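You operate a simulated robot arm through the tools that you are given. There is no shell and no other tool. Be economical: measure what you need, move in short steps, check, and stop when the job is done.

The job below is to be done with a simulated robot arm. You get a single attempt, and the scene is never put back.

Task
Put the tub with blue lid on the top of the shelf marked outgoing away on the shelf under the black side table. Fetch the square tin with yellow lid and set it on the wide flat weight with yellow ring. Put the tall carton marked cables on the wide flat weight with green ring. Put the round pot with green lid on the top of the black side table. Fetch the small pan with green rim and set it on the top of the shelf marked out. Put the steel slug with yellow dot on the top of the white counter. Pull the drawer marked done open. Do these in any order. Set down upright: tub with blue lid, square tin with yellow lid, tall carton marked cables.

The check looks at the end state, three seconds after you hand in, the way a careful person would. Anything else that was tipped, shoved, dropped, spilled or broken makes it a failure. Lids that push on must go on centred and level and be pressed home; caps that screw on are set level and turned clockwise until they are tight.

Robot
A 7-joint arm with a two-finger parallel gripper on a trunk, on a base that drives. Base frame: it is fixed to the floor where the robot stands at the start and does not move with it; the origin is under the middle of the robot, x ahead of it, y to its left, z up. Lengths are in m, angles in degrees, forces in N, time in s.
With the tool pointing down near the work surface it reaches from about 0.1 to 0.64 m from the robot's upright axis, wherever it stands. Its first joint turns from -166.0 to 166.0 degrees. Places, roughly: drawer marked done [-2.5, -4.3, 0.5]; round pot with green lid [-1.5, 0, 0.5]; shelf under the black side table [-3.3, -4.3, 0.4]; small pan with green rim (6x6x3 cm) [-1.5, -0.2, 0.4]; square tin with yellow lid (6x6x9 cm) [-1.3, 0.2, 0.8]; steel slug with yellow dot (2x2x2 cm) [-1.4, -2, 0.8]; tall carton marked cables [-1.25, 0.25, 0.5]; top of the black side table [-3.3, -4.3, 0.9]; top of the shelf marked out [-0.5, 2, 0.5]; top of the white counter [-1.5, -4.3, 0.9]; tub with blue lid (6x6x8 cm) [0.6, -0.2, 0.5]; wide flat weight with green ring [-1.75, -0.25, 0.75]; wide flat weight with yellow ring [-1.25, 0.5, 0.75]. Payload 1.57 kg.
Tool frame: the origin (TCP) lies between the finger pads and is the grasp point; the fingertips stand 0.03 m ahead of it; z points along the fingers, y is the line along which they close. The gripper opens to 0.08 m. The fingers are 0.017 m wide and 0.012 m thick; the gripper's body (0.04 by 0.082 m) begins 0.08 m behind the TCP.
Orientation is told as [roll, pitch, yaw] about the base's x, y, z axes, in that order, counted from this pose: with the fingers straight down and closing along the base's y, the tool's x points along the base's -x, its y along +y and its z along -z.

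Tools
- The arm moves only by the tool apply_moves. Its argument "targets" is a list of rows, each a list of 3 entries, a list of its own where there are three numbers: the shift along the tool's x, y, z in m, then the turn, a rotation vector about the tool's x, y, z in degrees, then the finger opening in m, from 0 to 0.08. In form: [[[tx, ty, tz], [ax, ay, az], gripper], ...]. A call has 1 to 8 rows; each row is the pose to reach, as a shift and turn from the pose commanded when the call began, along the tool's axes at that moment. Each row takes 0.2 s and may step no farther than 0.05 m and 8.6 degrees from the row before; otherwise, or with a gripper value out of range, the whole call is refused. Where a pose cannot be reached the arm comes as near as it can. A force on the tool above 40 N (or 10 N above the force at the start of the call, whichever is more), or a blocked arm, ends the call early, and 0.2 s more pass. The fingers move at their own pace (about 0.072 m/s each) and stop on an object; they squeeze with about 27 N. The grip force told is the motor's: it shows also when the fingers shut on nothing. Time passes only in rows, and 0.2 s behind the last, so rows that repeat a pose let the fingers close. It gives the time, the measured TCP pose, the force on the tool (base axes), the opening and the grip force at its end, in the units of the frame above (readings bear some noise), with the torque about the TCP (base axes, N m) and any sound that the robot's microphone picked up, and new pictures: "pictures" is both (left out), scene, wrist or none.
- Cameras (640 x 400 px; columns grow to the right, rows downward): "scene" is now at [-0.0223, 0.0962, 1.3781]; the picture's right is [-0.62, -0.79, 0.00], its down [-0.60, 0.47, -0.65] and it looks along [0.51, -0.40, -0.76] (base axes); focal length 276 px, centre (320, 200). "wrist" rides on the gripper at [0.072, -0.007, -0.122] in the tool frame; the picture's right is [0.09, 1.00, 0.00], its down [-0.84, 0.08, -0.54] and it looks along [-0.54, 0.05, 0.84] (tool axes); focal length 238 px, centre (320, 200). There is no depth. A picture from a camera that has moved, and an enlarged one, comes with that camera's place and axes in the base frame and with its lens. The place of the scene camera against the robot may be out by one fixed shift of up to 0.012 m in any direction.
- lift_body(by): slides the trunk up (or, below 0, down) by that many m; the arm and the scene camera ride with it, the base frame stays. It gives what a move gives, with no picture.
- base_move(legs): drives the robot by 1 to 6 legs, each [ahead, left, turn to the left] in m, m and degrees, along the robot's own axes; the way and the turn of a leg run together, so that a leg with both is an arc; at most 1.5 m and 180 degrees a leg. The arm and the cameras ride along, it lands a little off, and it stops where it bumps. It gives what a move gives, and a new picture of the scene camera.
- head_to(pan, tilt): turns the head with the scene camera to pan (to the left, within 86 degrees either way) and tilt (down, from -29 to 69), counted from straight ahead of the robot. It gives what a move gives, and a new picture of the scene camera.
- close_up(camera, box): a new picture of the part [left, top, right, bottom] of that camera's present view, enlarged. The clock stands still meanwhile.
- job_done(): hands the job in; it is judged then, once.

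Go step by step. Nothing tells you exact positions but the pictures and the camera data: compare them with the known pose of the tool, close in by small moves and look again before you grip or let go. The budget is 196 turns and 260 pictures, counting those below and the enlarged ones. Unless the task says otherwise, let go and move clear before handing in, and close with one line.

The tools are called as name(argument=value, ...) on one line, values as JSON. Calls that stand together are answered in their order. apply_moves: Moves the arm, as the interface text tells. Its arguments: {"type":"object","properties":{"targets":{"type":"array","items":{"type":"array"}},"pictures":{"type":"string","enum":["both","scene","wrist","none"]}},"required":["targets"]} The other tools are called the same way: lift_body (by) slides the trunk up or down; base_move (legs) drives the base; head_to (pan, tilt) turns the head that bears the scene camera; close_up (camera, box) takes an enlarged picture of a part of a camera's view; job_done () hands the job in.

At the start:

```text
time_s: 0.0
position: [0.2751, -0.1955, 0.7522]
orientation: [-0.1, 0.0, -0.1]
wrist_force: [-0.8, 0.3, -0.5]
torque: [0.0, -0.01, -0.01]
gripper_width: 0.0799
gripper_force: 0.0
trunk travel left (down, up): [-0.05, 0.065]
robot x, y, heading: [0.001, -0.0003, 0.1]
head pan, tilt: [-38.0, 49.8]
```

scene: 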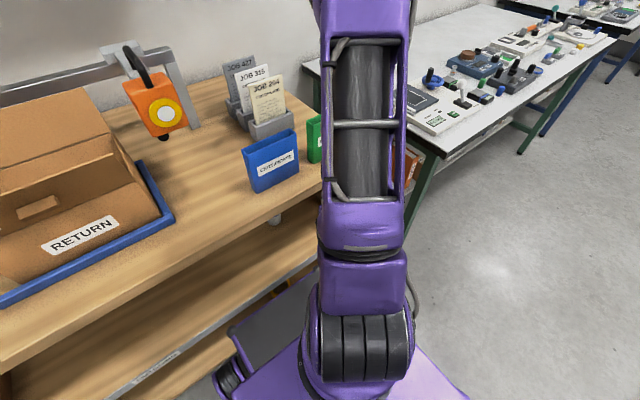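
wrist: 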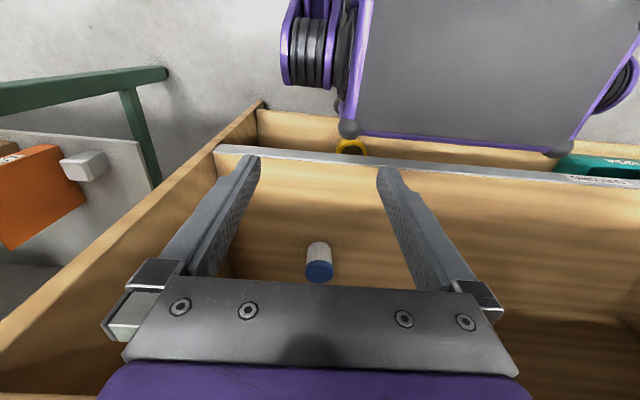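

The wrist picture shows the tub on a shelf under the wooden bench ahead. I'll look around with the head first.

head_to(pan=0, tilt=55)

head_to(pan=0, tilt=15)

head_to(pan=80, tilt=25)

head_to(pan=-80, tilt=25)

```text
time_s: 1.0
position: [0.2748, -0.1958, 0.7509]
orientation: [-0.1, 0.0, 0.1]
wrist_force: [-0.3, -0.1, 0.1]
torque: [0.01, 0.0, 0.0]
gripper_width: 0.0801
gripper_force: 0.1
trunk travel left (down, up): [-0.05, 0.065]
robot x, y, heading: [0.0008, -0.0001, -0.2]
head pan, tilt: [0.0, 55.0]
camera scene: at [-0.011, 0.1436, 1.3713], right [0.0, -1.0, 0.0], down [-0.82, 0.0, -0.57], along [0.57, 0.0, -0.82], focal length 276 px, centre (320, 200)
```

scene: 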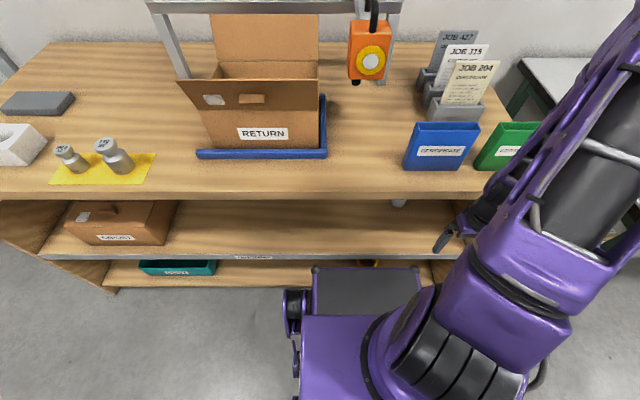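

```text
time_s: 2.1
position: [0.2751, -0.195, 0.7524]
orientation: [0.0, 0.0, -0.1]
wrist_force: [0.0, -1.0, 0.4]
torque: [0.0, -0.01, 0.01]
gripper_width: 0.08
gripper_force: 0.0
trunk travel left (down, up): [-0.05, 0.065]
robot x, y, heading: [-0.0015, 0.0004, 0.1]
head pan, tilt: [0.0, 15.0]
camera scene: at [0.0103, 0.1437, 1.4315], right [0.0, -1.0, 0.0], down [-0.26, 0.0, -0.97], along [0.97, 0.0, -0.26], focal length 276 px, centre (320, 200)
```

scene: 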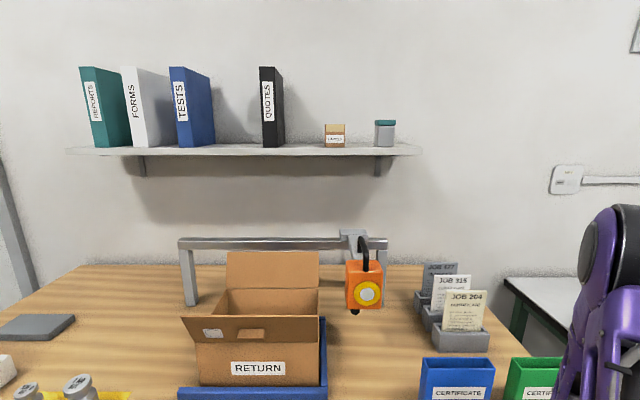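

```text
time_s: 3.6
position: [0.2733, -0.1949, 0.7508]
orientation: [0.0, 0.0, 0.0]
wrist_force: [-0.2, 0.5, 0.2]
torque: [-0.01, -0.02, -0.03]
gripper_width: 0.08
gripper_force: 0.0
trunk travel left (down, up): [-0.05, 0.065]
robot x, y, heading: [0.0009, 0.0013, -0.0]
head pan, tilt: [80.0, 25.0]
camera scene: at [-0.067, 0.2344, 1.4153], right [0.98, -0.17, 0.0], down [-0.07, -0.42, -0.91], along [0.16, 0.89, -0.42], focal length 276 px, centre (320, 200)
```

scene: 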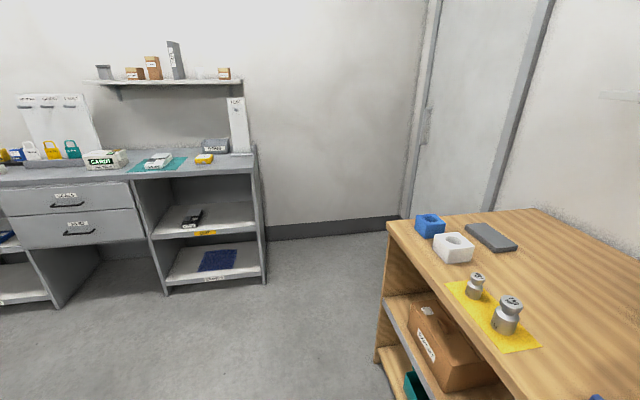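

```text
time_s: 6.1
position: [0.2743, -0.1954, 0.752]
orientation: [0.0, 0.0, 0.0]
wrist_force: [-0.9, -0.7, -0.8]
torque: [-0.02, 0.0, 0.0]
gripper_width: 0.08
gripper_force: 0.1
trunk travel left (down, up): [-0.05, 0.065]
robot x, y, heading: [-0.0017, -0.0017, -0.1]
head pan, tilt: [-80.0, 25.0]
camera scene: at [-0.0671, 0.053, 1.4153], right [-0.98, -0.17, 0.0], down [-0.07, 0.42, -0.91], along [0.16, -0.89, -0.42], focal length 276 px, centre (320, 200)
```

scene: 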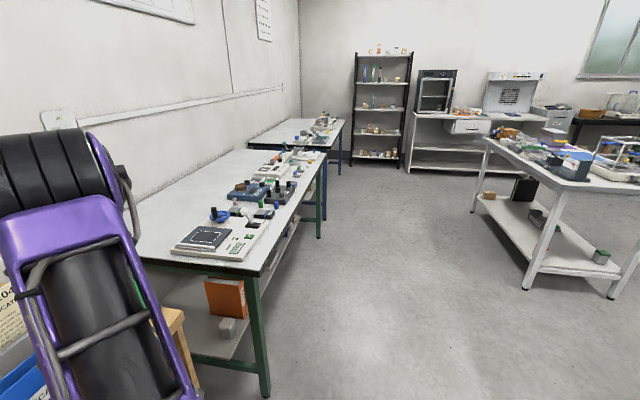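

The tub stands on the lower shelf, and the base is tall in front, so I'll approach the bench with the robot's right side facing it.

base_move(legs=[[-0.15, 0, 0], [0, 0, 90], [-0.2, -0.2, 0]])

head_to(pan=-80, tilt=60)

head_to(pan=80, tilt=30)

```text
time_s: 13.5
position: [0.247, 0.0768, 0.7519]
orientation: [0.0, -0.1, 90.0]
wrist_force: [-0.8, -0.2, 0.7]
torque: [-0.01, 0.01, 0.0]
gripper_width: 0.08
gripper_force: 0.1
trunk travel left (down, up): [-0.05, 0.065]
robot x, y, heading: [0.0532, -0.1975, 89.9]
head pan, tilt: [-80.0, 25.0]
camera scene: at [0.0103, -0.268, 1.4153], right [0.17, -0.98, 0.0], down [-0.42, -0.07, -0.91], along [0.89, 0.16, -0.42], focal length 276 px, centre (320, 200)
```

scene: 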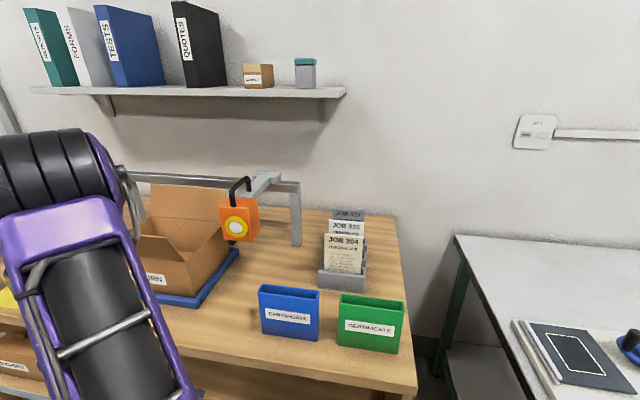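

```text
time_s: 14.6
position: [0.248, 0.0771, 0.7521]
orientation: [0.0, 0.0, 90.0]
wrist_force: [0.3, -0.3, -0.2]
torque: [0.02, 0.01, -0.01]
gripper_width: 0.08
gripper_force: 0.1
trunk travel left (down, up): [-0.05, 0.065]
robot x, y, heading: [0.0543, -0.1935, 90.2]
head pan, tilt: [-80.0, 60.0]
camera scene: at [-0.0147, -0.2724, 1.3653], right [0.17, -0.98, 0.0], down [-0.85, -0.15, -0.5], along [0.49, 0.09, -0.87], focal length 276 px, centre (320, 200)
```

scene: 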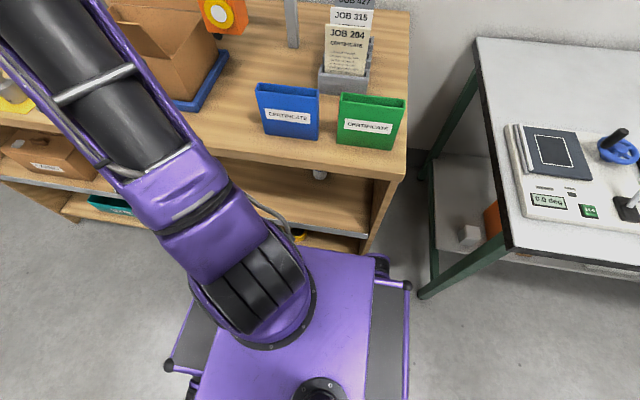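

```text
time_s: 17.0
position: [0.2467, 0.0779, 0.7513]
orientation: [0.1, -0.1, 90.0]
wrist_force: [0.5, 0.8, -0.3]
torque: [0.01, -0.04, 0.02]
gripper_width: 0.0801
gripper_force: 0.1
trunk travel left (down, up): [-0.05, 0.065]
robot x, y, heading: [0.0526, -0.2021, 90.0]
head pan, tilt: [80.0, 30.0]
camera scene: at [-0.1695, -0.2683, 1.4073], right [0.17, 0.98, 0.0], down [0.49, -0.09, -0.87], along [-0.85, 0.15, -0.5], focal length 276 px, centre (320, 200)
```

scene: 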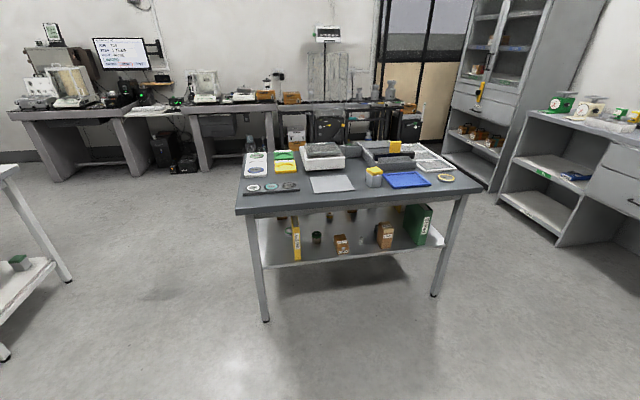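

The rack table with most items stands behind the robot, and the tub is under the bench at about (0.58, -0.16). I'll swing the tool to face the bench.

apply_moves(targets=[[[0.03, 0, 0], [0, 0, 8.5], 0.08], [[0.06, 0, 0], [0, 0, 17], 0.08], [[0.09, 0, 0], [0, 0, 25.5], 0.08], [[0.12, 0, 0], [0, 0, 34], 0.08], [[0.15, 0, 0], [0, 0, 42.5], 0.08], [[0.18, 0, 0], [0, 0, 51], 0.08], [[0.21, 0, 0], [0, 0, 59.5], 0.08], [[0.24, 0, 0], [0, 0, 68], 0.08]], pictures="none")

apply_moves(targets=[[[0, 0, 0], [0, 0, 7.5], 0.08], [[0, 0, 0], [0, 0, 15], 0.08], [[0, 0, 0], [0, 0, 22], 0.08]], pictures="wrist")

```text
time_s: 18.8
position: [0.3151, -0.1606, 0.7354]
orientation: [0.0, 0.1, 21.9]
wrist_force: [0.4, 0.0, -0.4]
torque: [-0.03, -0.01, -0.01]
gripper_width: 0.0798
gripper_force: 0.0
out of reach, approached as far as the arm can: row 3, 4, 5, 6, 7, 8
trunk travel left (down, up): [-0.05, 0.065]
robot x, y, heading: [0.0555, -0.1977, 90.0]
head pan, tilt: [80.0, 30.0]
```

```text
time_s: 19.6
position: [0.3149, -0.1598, 0.7329]
orientation: [0.0, 0.0, -0.1]
wrist_force: [-0.3, -0.2, -0.3]
torque: [0.02, -0.03, 0.0]
gripper_width: 0.0799
gripper_force: 0.0
trunk travel left (down, up): [-0.05, 0.065]
robot x, y, heading: [0.051, -0.1981, 89.9]
head pan, tilt: [80.0, 30.0]
camera wrist: at [0.2428, -0.167, 0.8573], right [-0.09, 1.0, 0.0], down [0.84, 0.08, 0.54], along [0.54, 0.05, -0.84], focal length 238 px, centre (320, 200)
```

wrist: 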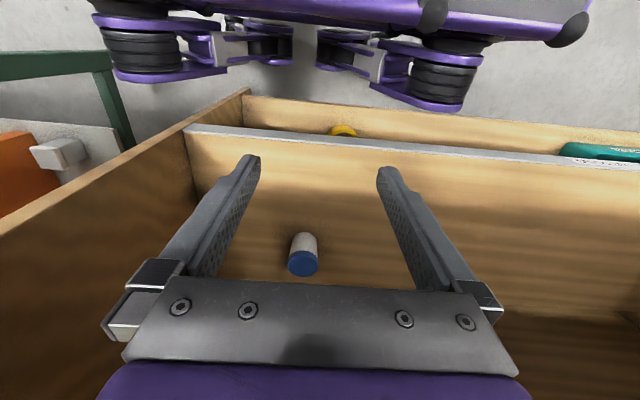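

The tub measures at about (0.60, -0.167), with the lid top at z≈0.54. I'll back off sideways, tilt the tool 60° toward the shelf and lower it.

base_move(legs=[[0, 0.32, 0]])

apply_moves(targets=[[[-0.03, 0, 0.024], [0, -7.5, 0], 0.08], [[-0.06, 0, 0.048], [0, -15, 0], 0.08], [[-0.09, 0, 0.072], [0, -22.5, 0], 0.08], [[-0.12, 0, 0.096], [0, -30, 0], 0.08], [[-0.15, 0, 0.12], [0, -37.5, 0], 0.08], [[-0.18, 0, 0.144], [0, -45, 0], 0.08], [[-0.21, 0, 0.168], [0, -52.5, 0], 0.08], [[-0.24, 0, 0.192], [0, -60, 0], 0.08]], pictures="wrist")

head_to(pan=-80, tilt=50)

```text
time_s: 23.3
position: [-0.0076, -0.1602, 0.733]
orientation: [0.0, -0.1, 0.3]
wrist_force: [0.3, -0.1, -1.1]
torque: [0.0, 0.05, 0.01]
gripper_width: 0.08
gripper_force: 0.0
trunk travel left (down, up): [-0.05, 0.065]
robot x, y, heading: [-0.2716, -0.1961, 90.2]
head pan, tilt: [80.0, 30.0]
camera scene: at [-0.4918, -0.2699, 1.4074], right [0.17, 0.99, 0.0], down [0.49, -0.08, -0.87], along [-0.85, 0.15, -0.5], focal length 276 px, centre (320, 200)
```

scene: 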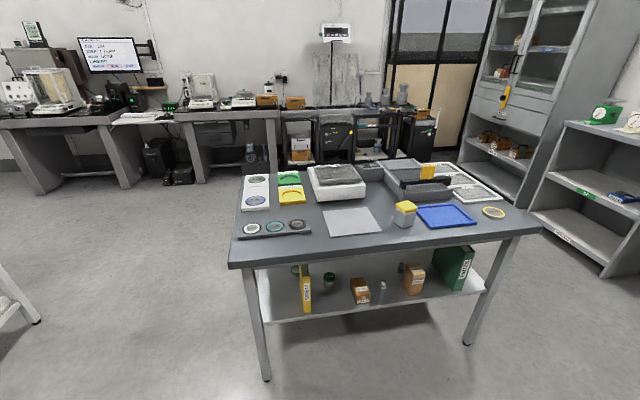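

```text
time_s: 25.1
position: [0.2325, -0.1583, 0.5435]
orientation: [0.1, -60.1, 0.3]
wrist_force: [0.4, 0.1, 0.2]
torque: [-0.01, 0.01, -0.02]
gripper_width: 0.0798
gripper_force: 0.0
trunk travel left (down, up): [-0.05, 0.065]
robot x, y, heading: [-0.2702, -0.1978, 90.5]
head pan, tilt: [80.0, 30.0]
camera wrist: at [0.0915, -0.1674, 0.5428], right [-0.05, 1.0, -0.08], down [-0.05, 0.08, 1.0], along [1.0, 0.05, 0.05], focal length 238 px, centre (320, 200)
```

wrist: 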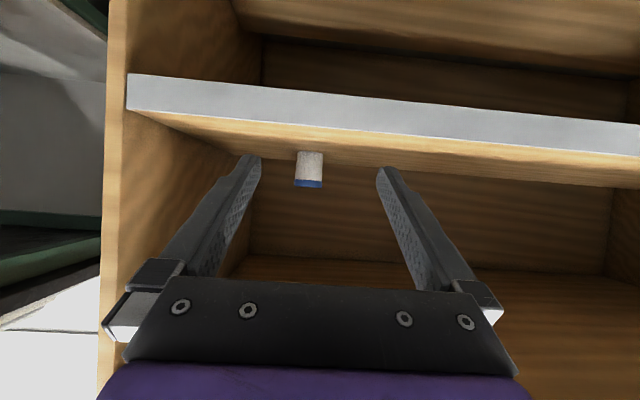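

```text
time_s: 27.6
position: [0.2318, -0.1579, 0.5438]
orientation: [0.1, -59.9, 0.2]
wrist_force: [-0.3, 0.0, 0.4]
torque: [0.01, -0.03, -0.01]
gripper_width: 0.0801
gripper_force: 0.1
trunk travel left (down, up): [-0.05, 0.065]
robot x, y, heading: [-0.2672, -0.196, 90.2]
head pan, tilt: [-80.0, 50.0]
camera scene: at [-0.3269, -0.2716, 1.3778], right [0.18, -0.98, 0.0], down [-0.75, -0.14, -0.64], along [0.63, 0.11, -0.77], focal length 276 px, centre (320, 200)
```

scene: 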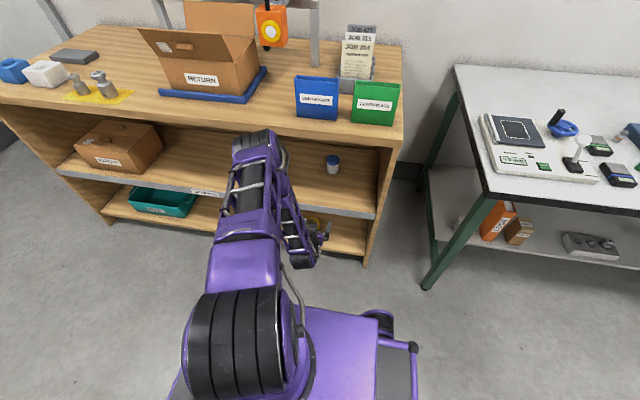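

The tub shows clearly at (0.60, -0.166), standing z 0.463–0.541. I'll lower to grip height and slide the base toward the shelf.

apply_moves(targets=[[[0.0303, -0.008, 0.0175], [0, 0, 0], 0.08]], pictures="none")

base_move(legs=[[0, -0.26, 0]])

close_up(camera="wrist", box=[0, 0, 640, 400])

```text
time_s: 27.9
position: [0.2307, -0.1665, 0.5077]
orientation: [0.0, -60.0, 0.2]
wrist_force: [0.0, 0.0, -0.8]
torque: [-0.03, 0.0, 0.02]
gripper_width: 0.08
gripper_force: 0.1
trunk travel left (down, up): [-0.05, 0.065]
robot x, y, heading: [-0.2699, -0.1984, 90.3]
head pan, tilt: [-80.0, 50.0]
```

```text
time_s: 30.9
position: [0.4683, -0.1647, 0.505]
orientation: [-0.2, -59.3, 0.3]
wrist_force: [-0.7, -0.6, -0.3]
torque: [-0.04, 0.02, 0.0]
gripper_width: 0.0802
gripper_force: 0.1
trunk travel left (down, up): [-0.05, 0.065]
robot x, y, heading: [-0.0234, -0.197, 90.0]
head pan, tilt: [-80.0, 50.0]
stopped in leg 1: the robot was blocked; the commanded pose is now the measured one
camera scene: at [-0.0859, -0.2715, 1.3775], right [0.18, -0.98, 0.0], down [-0.75, -0.14, -0.65], along [0.63, 0.12, -0.76], focal length 276 px, centre (320, 200)
```

scene: 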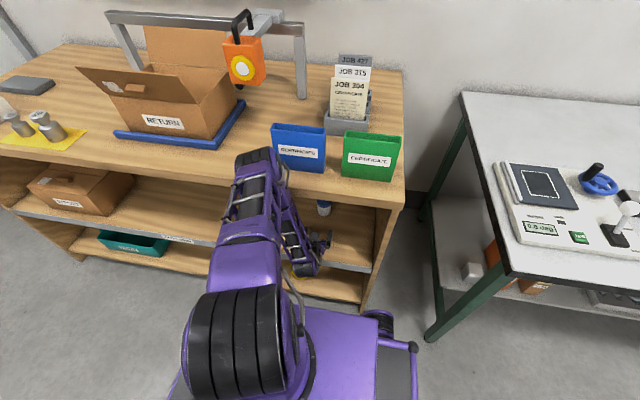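

```text
1.00 times, centred on (320, 200) of wrist (not enlarged: the box is as wide or as high as the picture)
camera zoom: at [0.3266, -0.1739, 0.5058], right [-0.05, 1.0, -0.08], down [-0.04, 0.08, 1.0], along [1.0, 0.06, 0.04], focal length 238 px, centre (320, 200)
```

zoom: 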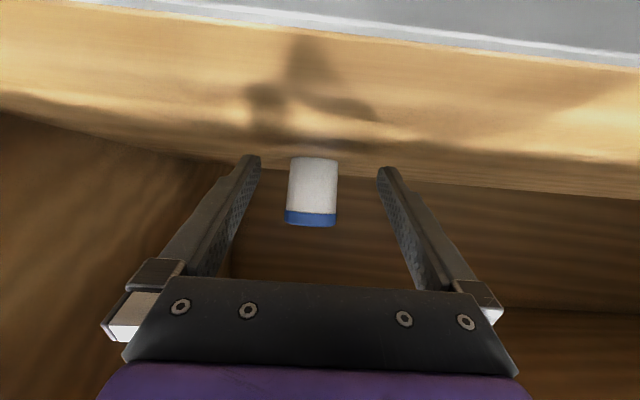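

The base was blocked, probably because the arm's elbow met the bench edge. I'll back the base off and reach in by extending the arm flatter.

base_move(legs=[[0, 0.17, 0]])

apply_moves(targets=[[[-0.0204, 0, 0.0344], [0, 0, 0], 0.08], [[-0.0408, 0, 0.0688], [0, 0, 0], 0.08], [[-0.0612, 0, 0.1032], [0, 0, 0], 0.08], [[-0.0816, 0, 0.1376], [0, 0, 0], 0.08], [[-0.102, 0, 0.172], [0, 0, 0], 0.08], [[-0.1122, 0, 0.1892], [0, 0, 0], 0.08]])

```text
time_s: 33.2
position: [0.2975, -0.1652, 0.5032]
orientation: [-0.2, -59.2, 0.6]
wrist_force: [-0.4, 0.3, 0.2]
torque: [-0.02, -0.04, -0.02]
gripper_width: 0.0797
gripper_force: 0.1
trunk travel left (down, up): [-0.05, 0.065]
robot x, y, heading: [-0.195, -0.1985, 90.5]
head pan, tilt: [-80.0, 50.0]
camera scene: at [-0.2545, -0.2719, 1.3778], right [0.18, -0.98, 0.0], down [-0.75, -0.14, -0.64], along [0.63, 0.12, -0.77], focal length 276 px, centre (320, 200)
```

scene: 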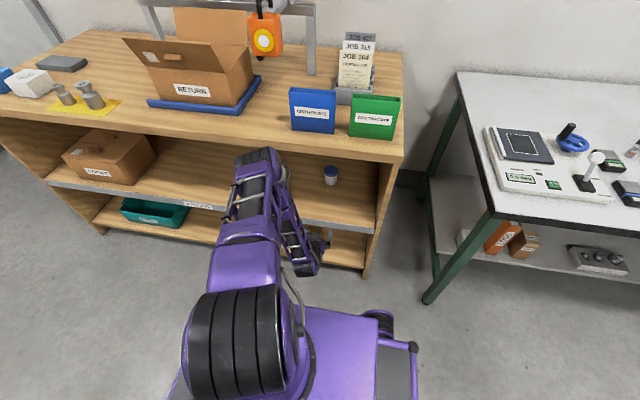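

```text
time_s: 34.6
position: [0.5173, -0.1622, 0.5035]
orientation: [-0.2, -59.2, 0.6]
wrist_force: [-0.3, -0.1, 0.6]
torque: [0.0, 0.01, -0.01]
gripper_width: 0.0801
gripper_force: 0.1
trunk travel left (down, up): [-0.05, 0.065]
robot x, y, heading: [-0.1985, -0.2019, 90.1]
head pan, tilt: [-80.0, 50.0]
camera scene: at [-0.2546, -0.2719, 1.3778], right [0.18, -0.98, 0.0], down [-0.75, -0.14, -0.64], along [0.63, 0.12, -0.77], focal length 276 px, centre (320, 200)
camera wrist: at [0.3757, -0.1717, 0.5052], right [-0.05, 1.0, -0.08], down [-0.04, 0.08, 1.0], along [1.0, 0.06, 0.03], focal length 238 px, centre (320, 200)
```

scene: 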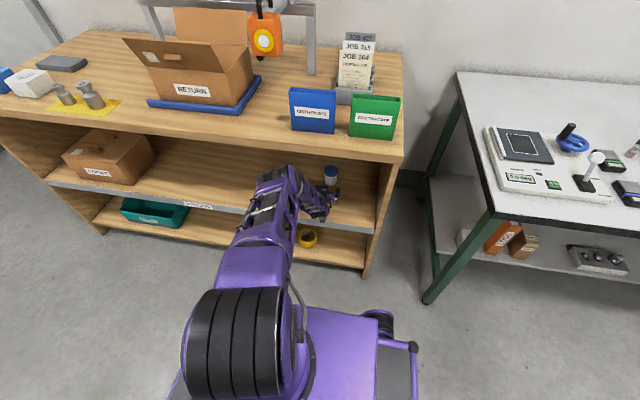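
wrist: 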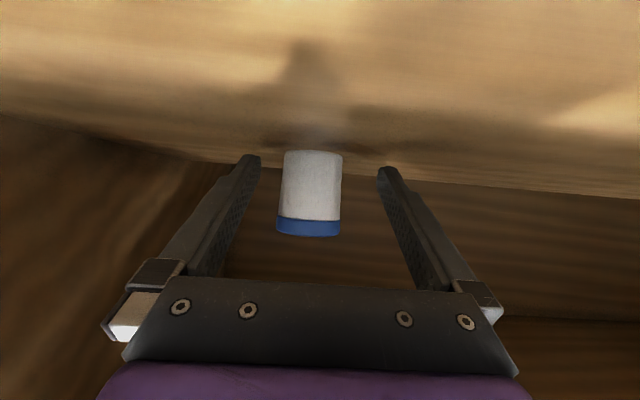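

The arm slides in cleanly. I'll advance the last 8 cm, shift 4 mm sideways, then look again before gripping.

apply_moves(targets=[[[-0.0204, -0.0045, 0.0344], [0, 0, 0], 0.08], [[-0.041, -0.0045, 0.069], [0, 0, 0], 0.08]])

```text
time_s: 35.2
position: [0.5677, -0.1694, 0.502]
orientation: [-0.2, -59.1, 0.7]
wrist_force: [0.0, -0.2, 0.8]
torque: [0.01, 0.02, 0.0]
gripper_width: 0.0802
gripper_force: 0.1
out of reach, approached as far as the arm can: row 2
trunk travel left (down, up): [-0.05, 0.065]
robot x, y, heading: [-0.1984, -0.1997, 90.3]
head pan, tilt: [-80.0, 50.0]
camera scene: at [-0.2545, -0.2719, 1.3779], right [0.18, -0.98, 0.0], down [-0.75, -0.14, -0.64], along [0.63, 0.12, -0.77], focal length 276 px, centre (320, 200)
camera wrist: at [0.426, -0.1771, 0.5035], right [-0.05, 1.0, -0.08], down [-0.04, 0.08, 1.0], along [1.0, 0.06, 0.03], focal length 238 px, centre (320, 200)
```

scene: 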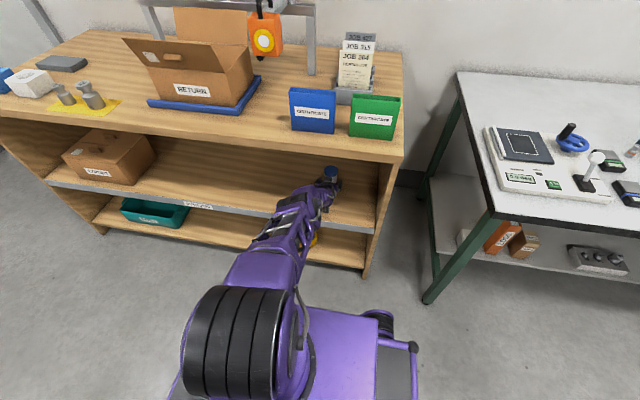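
wrist: 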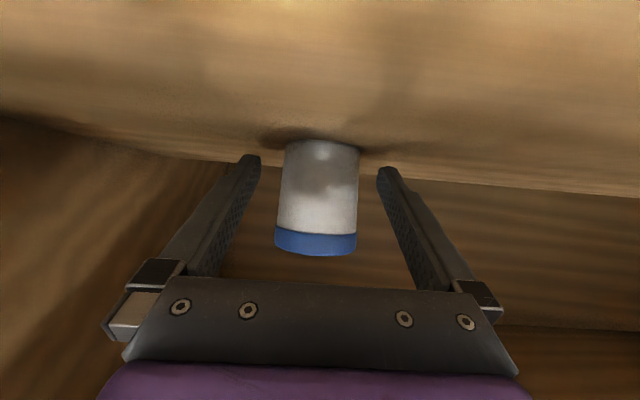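

Reach limit met 3–4 cm short and the lateral alignment is good. I'll drive the base 3.5 cm in, then close.

base_move(legs=[[0, -0.037, 0]])

close_up(camera="wrist", box=[0, 0, 640, 400])

```text
time_s: 36.2
position: [0.6069, -0.1681, 0.5024]
orientation: [-0.3, -59.2, 0.5]
wrist_force: [0.3, -1.1, 0.2]
torque: [-0.02, 0.01, 0.0]
gripper_width: 0.0799
gripper_force: 0.1
trunk travel left (down, up): [-0.05, 0.065]
robot x, y, heading: [-0.1615, -0.2006, 90.3]
head pan, tilt: [-80.0, 50.0]
camera scene: at [-0.2167, -0.2716, 1.3778], right [0.18, -0.98, 0.0], down [-0.75, -0.14, -0.64], along [0.63, 0.12, -0.77], focal length 276 px, centre (320, 200)
```

scene: 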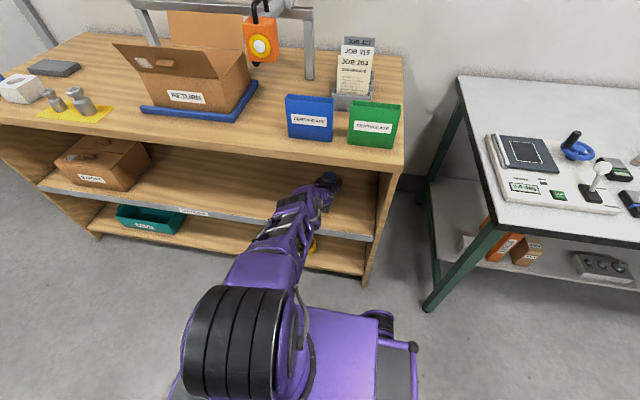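

```text
1.00 times, centred on (320, 200) of wrist (not enlarged: the box is as wide or as high as the picture)
camera zoom: at [0.4643, -0.1769, 0.5039], right [-0.05, 1.0, -0.08], down [-0.04, 0.08, 1.0], along [1.0, 0.06, 0.03], focal length 238 px, centre (320, 200)
```

zoom: 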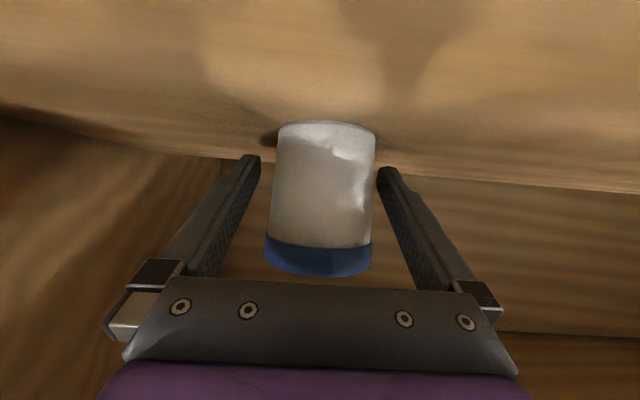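

The tub is between the fingers; closing now and lifting slightly.

apply_moves(targets=[[[0, 0, 0], [0, 0, 0], 0.04], [[0, 0, 0], [0, 0, 0], 0.04], [[0, 0, 0], [0, 0, 0], 0.04], [[-0.0258, 0, -0.0153], [0, 0, 0], 0.04], [[-0.0258, 0, -0.0153], [0, 0, 0], 0.04]], pictures="wrist")

```text
time_s: 37.4
position: [0.6063, -0.1666, 0.5323]
orientation: [0.0, -59.2, 0.5]
wrist_force: [0.4, 0.0, -1.2]
torque: [0.03, 0.01, 0.02]
gripper_width: 0.0586
gripper_force: 17.5
trunk travel left (down, up): [-0.05, 0.065]
robot x, y, heading: [-0.1595, -0.1971, 90.1]
head pan, tilt: [-80.0, 50.0]
camera wrist: at [0.465, -0.1761, 0.5338], right [-0.05, 1.0, -0.08], down [-0.04, 0.08, 1.0], along [1.0, 0.06, 0.03], focal length 238 px, centre (320, 200)
```

wrist: 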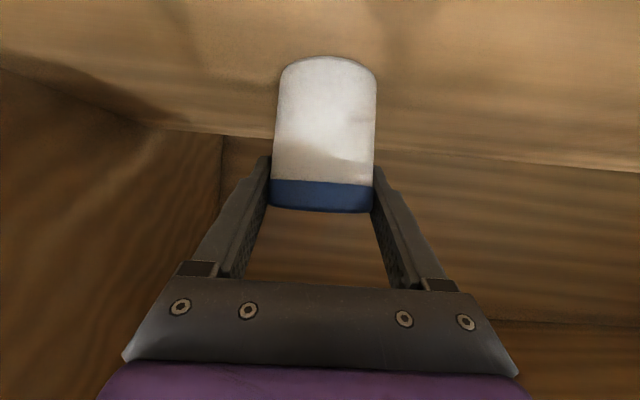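

The picture shows the tub stayed on the shelf while the fingers slid up to the lid. I'll open, lower again and grip with full force.

apply_moves(targets=[[[0, 0, 0], [0, 0, 0], 0.08], [[0, 0, 0], [0, 0, 0], 0.08], [[0.0258, 0, 0.0153], [0, 0, 0], 0.08], [[0.0258, 0, 0.0153], [0, 0, 0], 0.08]], pictures="none")

apply_moves(targets=[[[0, 0, 0], [0, 0, 0], 0.0], [[0, 0, 0], [0, 0, 0], 0.0], [[0, 0, 0], [0, 0, 0], 0.0], [[0, 0, 0], [0, 0, 0], 0.0]], pictures="wrist")

```text
time_s: 38.4
position: [0.6053, -0.1681, 0.5005]
orientation: [-0.2, -59.1, 0.5]
wrist_force: [-0.1, -0.4, -0.1]
torque: [-0.01, 0.03, 0.02]
gripper_width: 0.0802
gripper_force: 0.0
trunk travel left (down, up): [-0.05, 0.065]
robot x, y, heading: [-0.1559, -0.1953, 90.3]
head pan, tilt: [-80.0, 50.0]
```

```text
time_s: 39.4
position: [0.606, -0.1682, 0.5015]
orientation: [-0.3, -59.2, 0.5]
wrist_force: [0.3, 0.0, -1.4]
torque: [-0.03, -0.01, -0.01]
gripper_width: 0.056
gripper_force: 27.2
trunk travel left (down, up): [-0.05, 0.065]
robot x, y, heading: [-0.1605, -0.1976, 90.2]
head pan, tilt: [-80.0, 50.0]
camera wrist: at [0.4641, -0.1771, 0.5027], right [-0.05, 1.0, -0.08], down [-0.04, 0.08, 1.0], along [1.0, 0.06, 0.03], focal length 238 px, centre (320, 200)
```

wrist: 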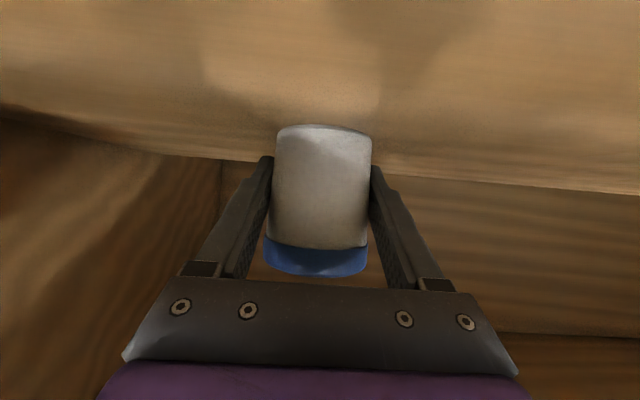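

The body is now firmly gripped at 27 N; lifting slowly.

apply_moves(targets=[[[-0.0086, 0, -0.0051], [0, 0, 0], 0.0], [[-0.0172, 0, -0.0102], [0, 0, 0], 0.0], [[-0.0258, 0, -0.0153], [0, 0, 0], 0.0], [[-0.034, 0, -0.0203], [0, 0, 0], 0.0]], pictures="wrist")

```text
time_s: 40.4
position: [0.6069, -0.1683, 0.5415]
orientation: [-0.3, -59.2, 0.6]
wrist_force: [0.8, 0.4, -0.7]
torque: [-0.02, -0.02, -0.02]
gripper_width: 0.0563
gripper_force: 26.8
trunk travel left (down, up): [-0.05, 0.065]
robot x, y, heading: [-0.1623, -0.1973, 90.2]
head pan, tilt: [-80.0, 50.0]
camera wrist: at [0.4648, -0.1766, 0.5433], right [-0.05, 1.0, -0.08], down [-0.04, 0.08, 1.0], along [1.0, 0.06, 0.03], focal length 238 px, centre (320, 200)
```

wrist: 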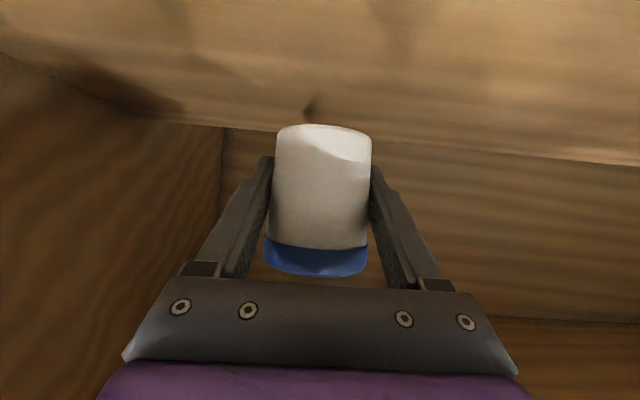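

Tub lifted. I'll withdraw, fold the arm in and drive toward the far side, looking on the way.

base_move(legs=[[0, 0.4, 0]])

apply_moves(targets=[[[0.01, 0, -0.045], [0, 0, 0], 0.0], [[0.02, 0, -0.09], [0, 0, 0], 0.0], [[0.03, 0, -0.135], [0, 0, 0], 0.0], [[0.03, 0, -0.18], [0, 0, 0], 0.0], [[0.03, 0, -0.22], [0, 0, 0], 0.0]], pictures="wrist")

base_move(legs=[[0, 0, -90], [0, -1.4, 0], [0, -1.1, 0]])

head_to(pan=-86, tilt=20)

```text
time_s: 44.8
position: [0.2055, -0.1711, 0.5408]
orientation: [-0.2, -59.2, 0.5]
wrist_force: [0.7, 0.3, -1.8]
torque: [0.0, -0.03, -0.01]
gripper_width: 0.056
gripper_force: 27.3
trunk travel left (down, up): [-0.05, 0.065]
robot x, y, heading: [-0.5634, -0.2001, 90.0]
head pan, tilt: [-80.0, 50.0]
camera scene: at [-0.6188, -0.2736, 1.3778], right [0.18, -0.98, 0.0], down [-0.75, -0.14, -0.64], along [0.63, 0.11, -0.77], focal length 276 px, centre (320, 200)
```

scene: 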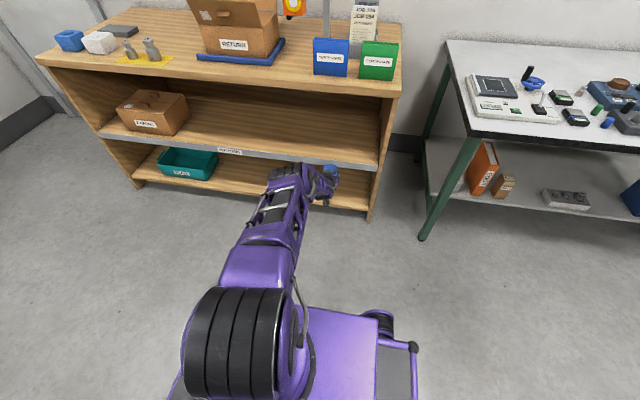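

```text
time_s: 46.0
position: [-0.0005, -0.1738, 0.6277]
orientation: [-0.3, -59.2, 0.4]
wrist_force: [0.1, -0.7, -1.2]
torque: [-0.01, 0.0, -0.04]
gripper_width: 0.0562
gripper_force: 27.1
trunk travel left (down, up): [-0.05, 0.065]
robot x, y, heading: [-0.5613, -0.2019, 90.4]
head pan, tilt: [-80.0, 50.0]
camera wrist: at [-0.1427, -0.1815, 0.6288], right [-0.05, 1.0, -0.08], down [-0.04, 0.08, 1.0], along [1.0, 0.05, 0.03], focal length 238 px, centre (320, 200)
```

wrist: 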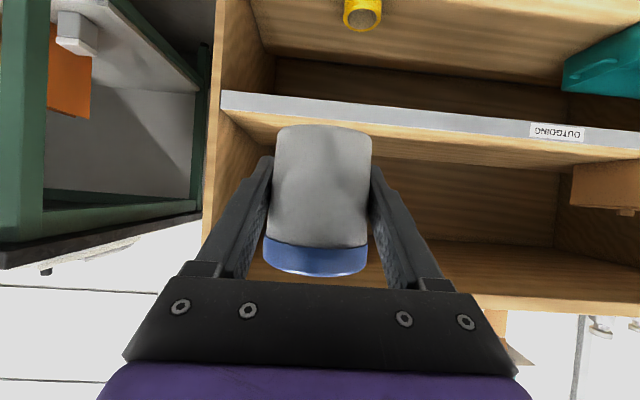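

```text
time_s: 73.9
position: [-0.5833, -3.249, 0.6259]
orientation: [-0.2, -59.2, -91.4]
wrist_force: [0.8, 0.7, -1.5]
torque: [-0.04, -0.01, 0.01]
gripper_width: 0.0559
gripper_force: 26.9
trunk travel left (down, up): [-0.05, 0.065]
robot x, y, heading: [-0.5921, -2.6879, -1.6]
head pan, tilt: [-80.0, 50.0]
camera scene: at [-0.6616, -2.6172, 1.3778], right [-0.99, -0.15, 0.0], down [-0.11, 0.76, -0.64], along [0.09, -0.64, -0.77], focal length 276 px, centre (320, 200)
```

scene: 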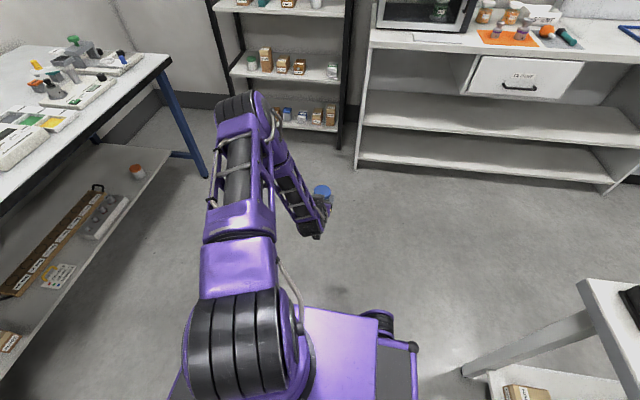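

```text
time_s: 74.8
position: [-0.5833, -3.2488, 0.6262]
orientation: [-0.2, -59.3, -91.4]
wrist_force: [-0.3, 0.1, -0.6]
torque: [0.0, -0.05, -0.01]
gripper_width: 0.0562
gripper_force: 27.3
trunk travel left (down, up): [-0.05, 0.065]
robot x, y, heading: [-0.5938, -2.6868, -1.4]
head pan, tilt: [-85.9, 20.0]
camera scene: at [-0.6689, -2.6341, 1.4233], right [-1.0, -0.04, 0.0], down [-0.02, 0.34, -0.94], along [0.04, -0.94, -0.34], focal length 276 px, centre (320, 200)
```

scene: 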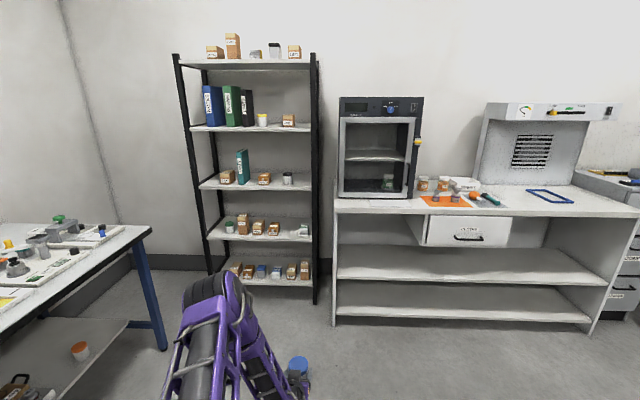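

The corridor between the white table (edge y≈-2.94) and the counter (front y≈-4.1) is wide enough. I'll drive on backward along it.

base_move(legs=[[0, 0, 1.5], [0, -0.58, 0], [-1.3, 0, 0], [-0.6, 0, 0]])

head_to(pan=-86, tilt=45)

```text
time_s: 90.6
position: [-2.4877, -3.8375, 0.6278]
orientation: [-0.2, -59.3, -89.7]
wrist_force: [-0.2, 0.9, -1.6]
torque: [-0.03, 0.01, 0.04]
gripper_width: 0.056
gripper_force: 27.2
trunk travel left (down, up): [-0.05, 0.065]
robot x, y, heading: [-2.5154, -3.2766, 0.0]
head pan, tilt: [-85.9, 20.0]
camera scene: at [-2.5902, -3.2258, 1.4234], right [-1.0, -0.07, 0.0], down [-0.02, 0.34, -0.94], along [0.07, -0.94, -0.34], focal length 276 px, centre (320, 200)
```

scene: 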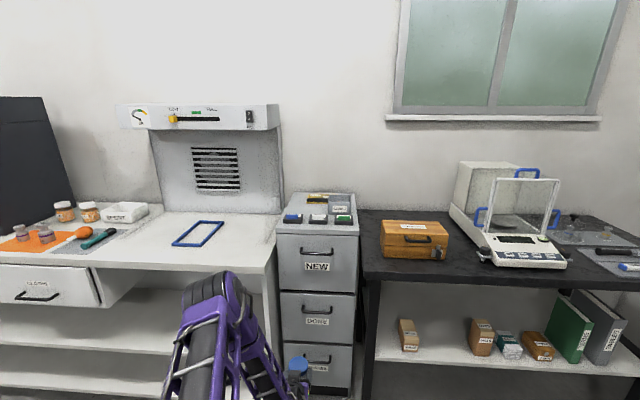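

```text
time_s: 91.5
position: [-2.4867, -3.8375, 0.627]
orientation: [-0.2, -59.2, -89.7]
wrist_force: [0.3, -0.4, -1.4]
torque: [-0.01, 0.01, -0.02]
gripper_width: 0.0559
gripper_force: 26.8
trunk travel left (down, up): [-0.05, 0.065]
robot x, y, heading: [-2.5137, -3.2744, 0.1]
head pan, tilt: [-85.9, 45.0]
camera scene: at [-2.5911, -3.214, 1.3848], right [-1.0, -0.07, 0.0], down [-0.05, 0.7, -0.71], along [0.05, -0.71, -0.71], focal length 276 px, centre (320, 200)
```

scene: 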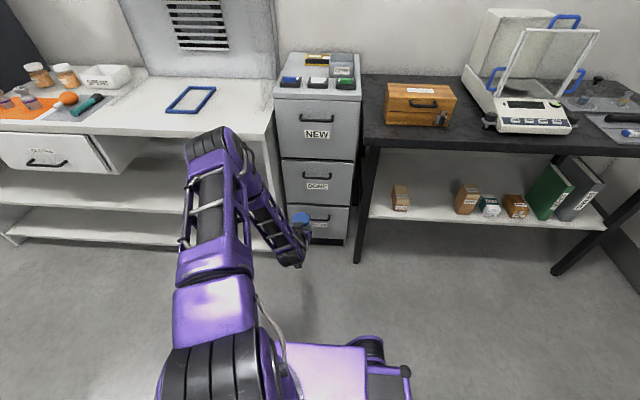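

I see the DONE drawer cabinet and the black side table with a free gap on its shelf at about x=-3.08. I'll drive there and lower the tub in front of the shelf.

base_move(legs=[[-0.594, 0, 0]])

apply_moves(targets=[[[0.034, 0, 0.02], [0, 0, 0], 0.0], [[0.067, 0, 0.04], [0, 0, 0], 0.0], [[0.1, 0, 0.06], [0, 0, 0], 0.0], [[0.128, 0, 0.076], [0, 0, 0], 0.0], [[0.102, 0, 0.119], [0, 0, 0], 0.0], [[0.077, 0, 0.162], [0, 0, 0], 0.0]])

```text
time_s: 94.9
position: [-3.0931, -3.837, 0.6275]
orientation: [-0.2, -59.2, -89.9]
wrist_force: [0.8, -0.5, -0.9]
torque: [-0.02, 0.0, 0.01]
gripper_width: 0.0562
gripper_force: 26.8
trunk travel left (down, up): [-0.05, 0.065]
robot x, y, heading: [-3.1164, -3.2776, -0.2]
head pan, tilt: [-85.9, 45.0]
camera scene: at [-3.1949, -3.2141, 1.3847], right [-1.0, -0.07, 0.0], down [-0.05, 0.71, -0.71], along [0.05, -0.71, -0.71], focal length 276 px, centre (320, 200)
```

scene: 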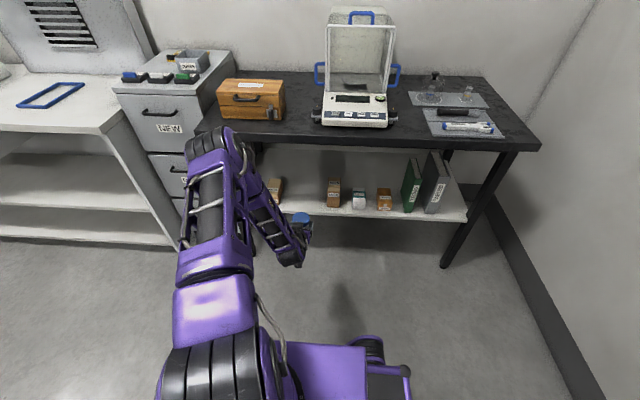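

```text
refused: row 5 steps farther than a row can; nothing moved
```

I'll redo that with smaller steps and shift 4.5 cm toward +x to centre in the gap.

apply_moves(targets=[[[0.034, 0.01, 0.02], [0, 0, 0], 0.0], [[0.067, 0.02, 0.04], [0, 0, 0], 0.0], [[0.1, 0.03, 0.06], [0, 0, 0], 0.0], [[0.128, 0.045, 0.076], [0, 0, 0], 0.0], [[0.106, 0.045, 0.115], [0, 0, 0], 0.0], [[0.084, 0.045, 0.154], [0, 0, 0], 0.0]])

```text
time_s: 96.3
position: [-3.0473, -3.9271, 0.4762]
orientation: [-0.2, -59.1, -89.9]
wrist_force: [0.3, 0.2, -1.0]
torque: [-0.01, -0.03, 0.0]
gripper_width: 0.056
gripper_force: 26.9
trunk travel left (down, up): [-0.05, 0.065]
robot x, y, heading: [-3.1149, -3.2808, 0.1]
head pan, tilt: [-85.9, 45.0]
camera scene: at [-3.1948, -3.214, 1.3847], right [-1.0, -0.07, 0.0], down [-0.05, 0.71, -0.71], along [0.05, -0.71, -0.71], focal length 276 px, centre (320, 200)
camera wrist: at [-3.0537, -3.7872, 0.4777], right [1.0, 0.05, -0.08], down [0.08, 0.04, 1.0], along [0.05, -1.0, 0.03], focal length 238 px, centre (320, 200)
```

scene: 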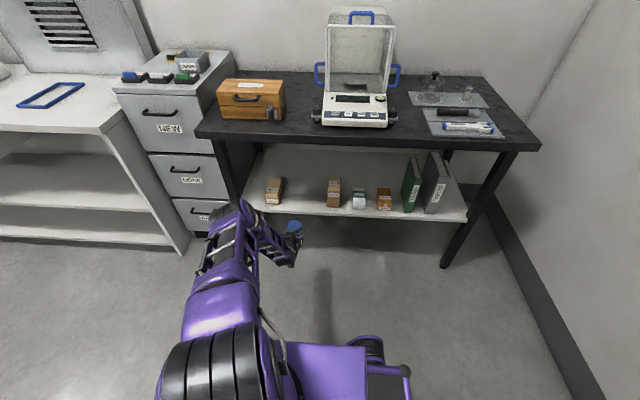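
wrist: 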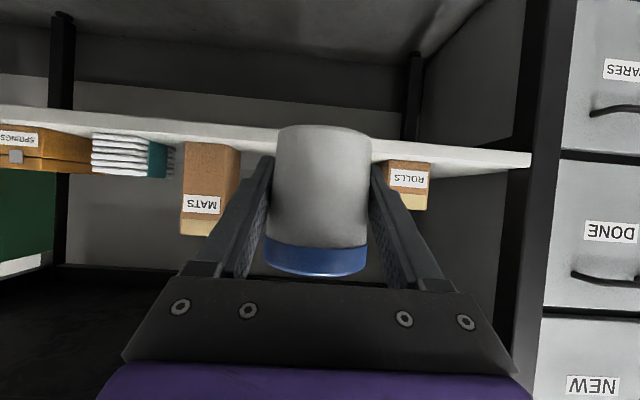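

I'll zoom in to measure the shelf's surface height before inserting.

close_up(camera="wrist", box=[160, 90, 480, 290])

```text
2.00 times, centred on (320, 190) of wrist
camera zoom: at [-3.0537, -3.7872, 0.4777], right [1.0, 0.05, -0.08], down [0.08, 0.04, 1.0], along [0.05, -1.0, 0.03], focal length 477 px, centre (320, 220)
```

zoom: 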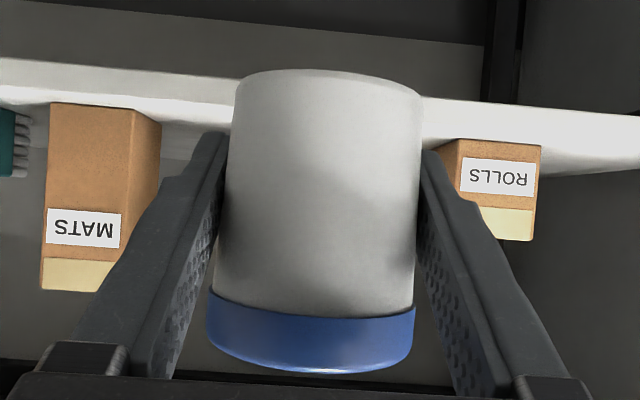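

Shelf surface ≈0.41 and the gap is centred on the tub. Driving in 0.27 m.

base_move(legs=[[0, -0.265, 0]])

close_up(camera="wrist", box=[0, 0, 640, 400])

```text
time_s: 99.4
position: [-3.0496, -4.194, 0.4759]
orientation: [-0.1, -59.2, -90.1]
wrist_force: [0.6, -0.4, -1.3]
torque: [-0.02, -0.01, -0.02]
gripper_width: 0.0562
gripper_force: 27.1
trunk travel left (down, up): [-0.05, 0.065]
robot x, y, heading: [-3.1214, -3.541, -0.2]
head pan, tilt: [-85.9, 45.0]
camera scene: at [-3.1953, -3.4802, 1.3847], right [-1.0, -0.07, 0.0], down [-0.05, 0.71, -0.71], along [0.05, -0.71, -0.71], focal length 276 px, centre (320, 200)
```

scene: 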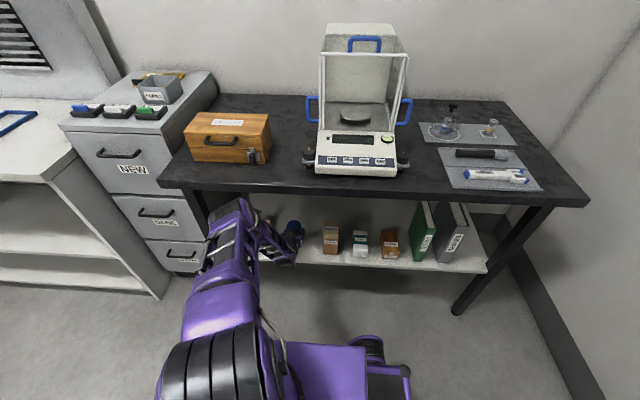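

```text
1.00 times, centred on (320, 200) of wrist (not enlarged: the box is as wide or as high as the picture)
camera zoom: at [-3.0556, -4.0538, 0.4781], right [1.0, 0.04, -0.08], down [0.08, 0.04, 1.0], along [0.05, -1.0, 0.03], focal length 238 px, centre (320, 200)
```

zoom: 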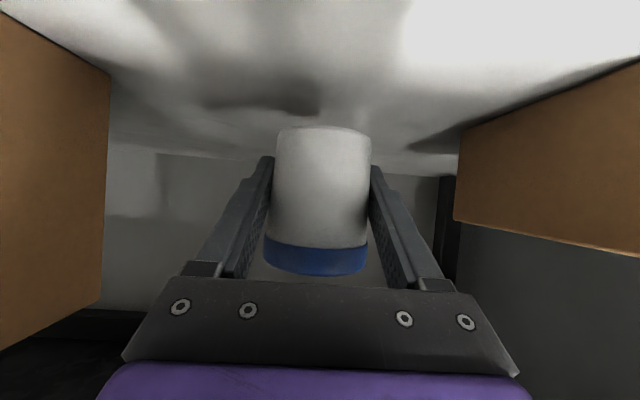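

Well placed between the boxes. Lowering in small steps while watching the force.

apply_moves(targets=[[[0.0086, 0, 0.0051], [0, 0, 0], 0.0], [[0.0172, 0, 0.0102], [0, 0, 0], 0.0], [[0.0198, 0, 0.0117], [0, 0, 0], 0.0]], pictures="wrist")

```text
time_s: 100.2
position: [-3.0489, -4.1937, 0.4523]
orientation: [-0.3, -59.2, -90.0]
wrist_force: [0.5, -0.1, -0.8]
torque: [-0.01, -0.01, 0.0]
gripper_width: 0.0561
gripper_force: 27.2
trunk travel left (down, up): [-0.05, 0.065]
robot x, y, heading: [-3.1153, -3.5436, 0.0]
head pan, tilt: [-85.9, 45.0]
camera wrist: at [-3.0555, -4.054, 0.4544], right [1.0, 0.04, -0.08], down [0.08, 0.04, 1.0], along [0.05, -1.0, 0.03], focal length 238 px, centre (320, 200)
```

wrist: 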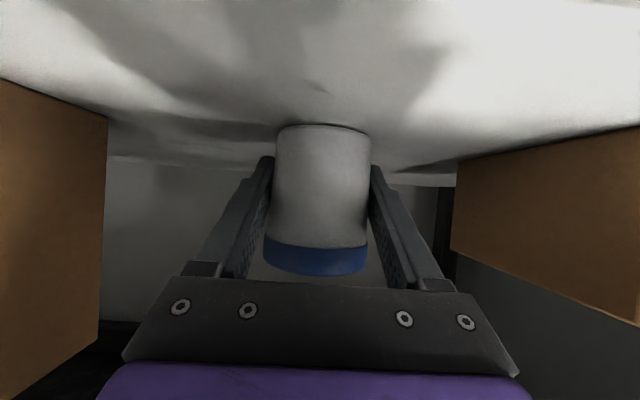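

apply_moves(targets=[[[0.0026, 0, 0.0015], [0, 0, 0], 0.0], [[0.0043, 0, 0.0026], [0, 0, 0], 0.0]], pictures="none")

apply_moves(targets=[[[0.0017, 0, 0.001], [0, 0, 0], 0.0], [[0.0026, 0, 0.0015], [0, 0, 0], 0.0]], pictures="wrist")

```text
time_s: 100.8
position: [-3.0492, -4.1946, 0.4496]
orientation: [-0.1, -59.6, -90.1]
wrist_force: [0.8, 5.5, 18.7]
torque: [0.32, 0.04, 0.0]
gripper_width: 0.0562
gripper_force: 27.1
trunk travel left (down, up): [-0.05, 0.065]
robot x, y, heading: [-3.1137, -3.5424, -0.1]
head pan, tilt: [-85.9, 45.0]
```

```text
time_s: 101.4
position: [-3.0482, -4.1957, 0.4491]
orientation: [-0.2, -59.5, -90.1]
wrist_force: [-0.6, -4.1, 21.1]
torque: [-0.02, 0.05, -0.01]
gripper_width: 0.0561
gripper_force: 26.7
trunk travel left (down, up): [-0.05, 0.065]
robot x, y, heading: [-3.116, -3.5391, -0.4]
head pan, tilt: [-85.9, 45.0]
camera wrist: at [-3.055, -4.0557, 0.4492], right [1.0, 0.04, -0.08], down [0.08, 0.04, 1.0], along [0.05, -1.0, 0.04], focal length 238 px, centre (320, 200)
```

wrist: 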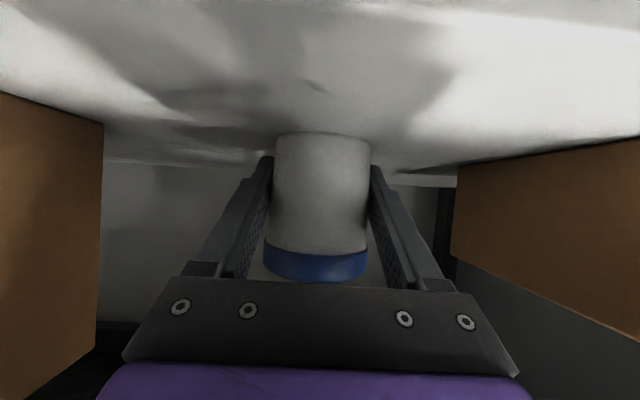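

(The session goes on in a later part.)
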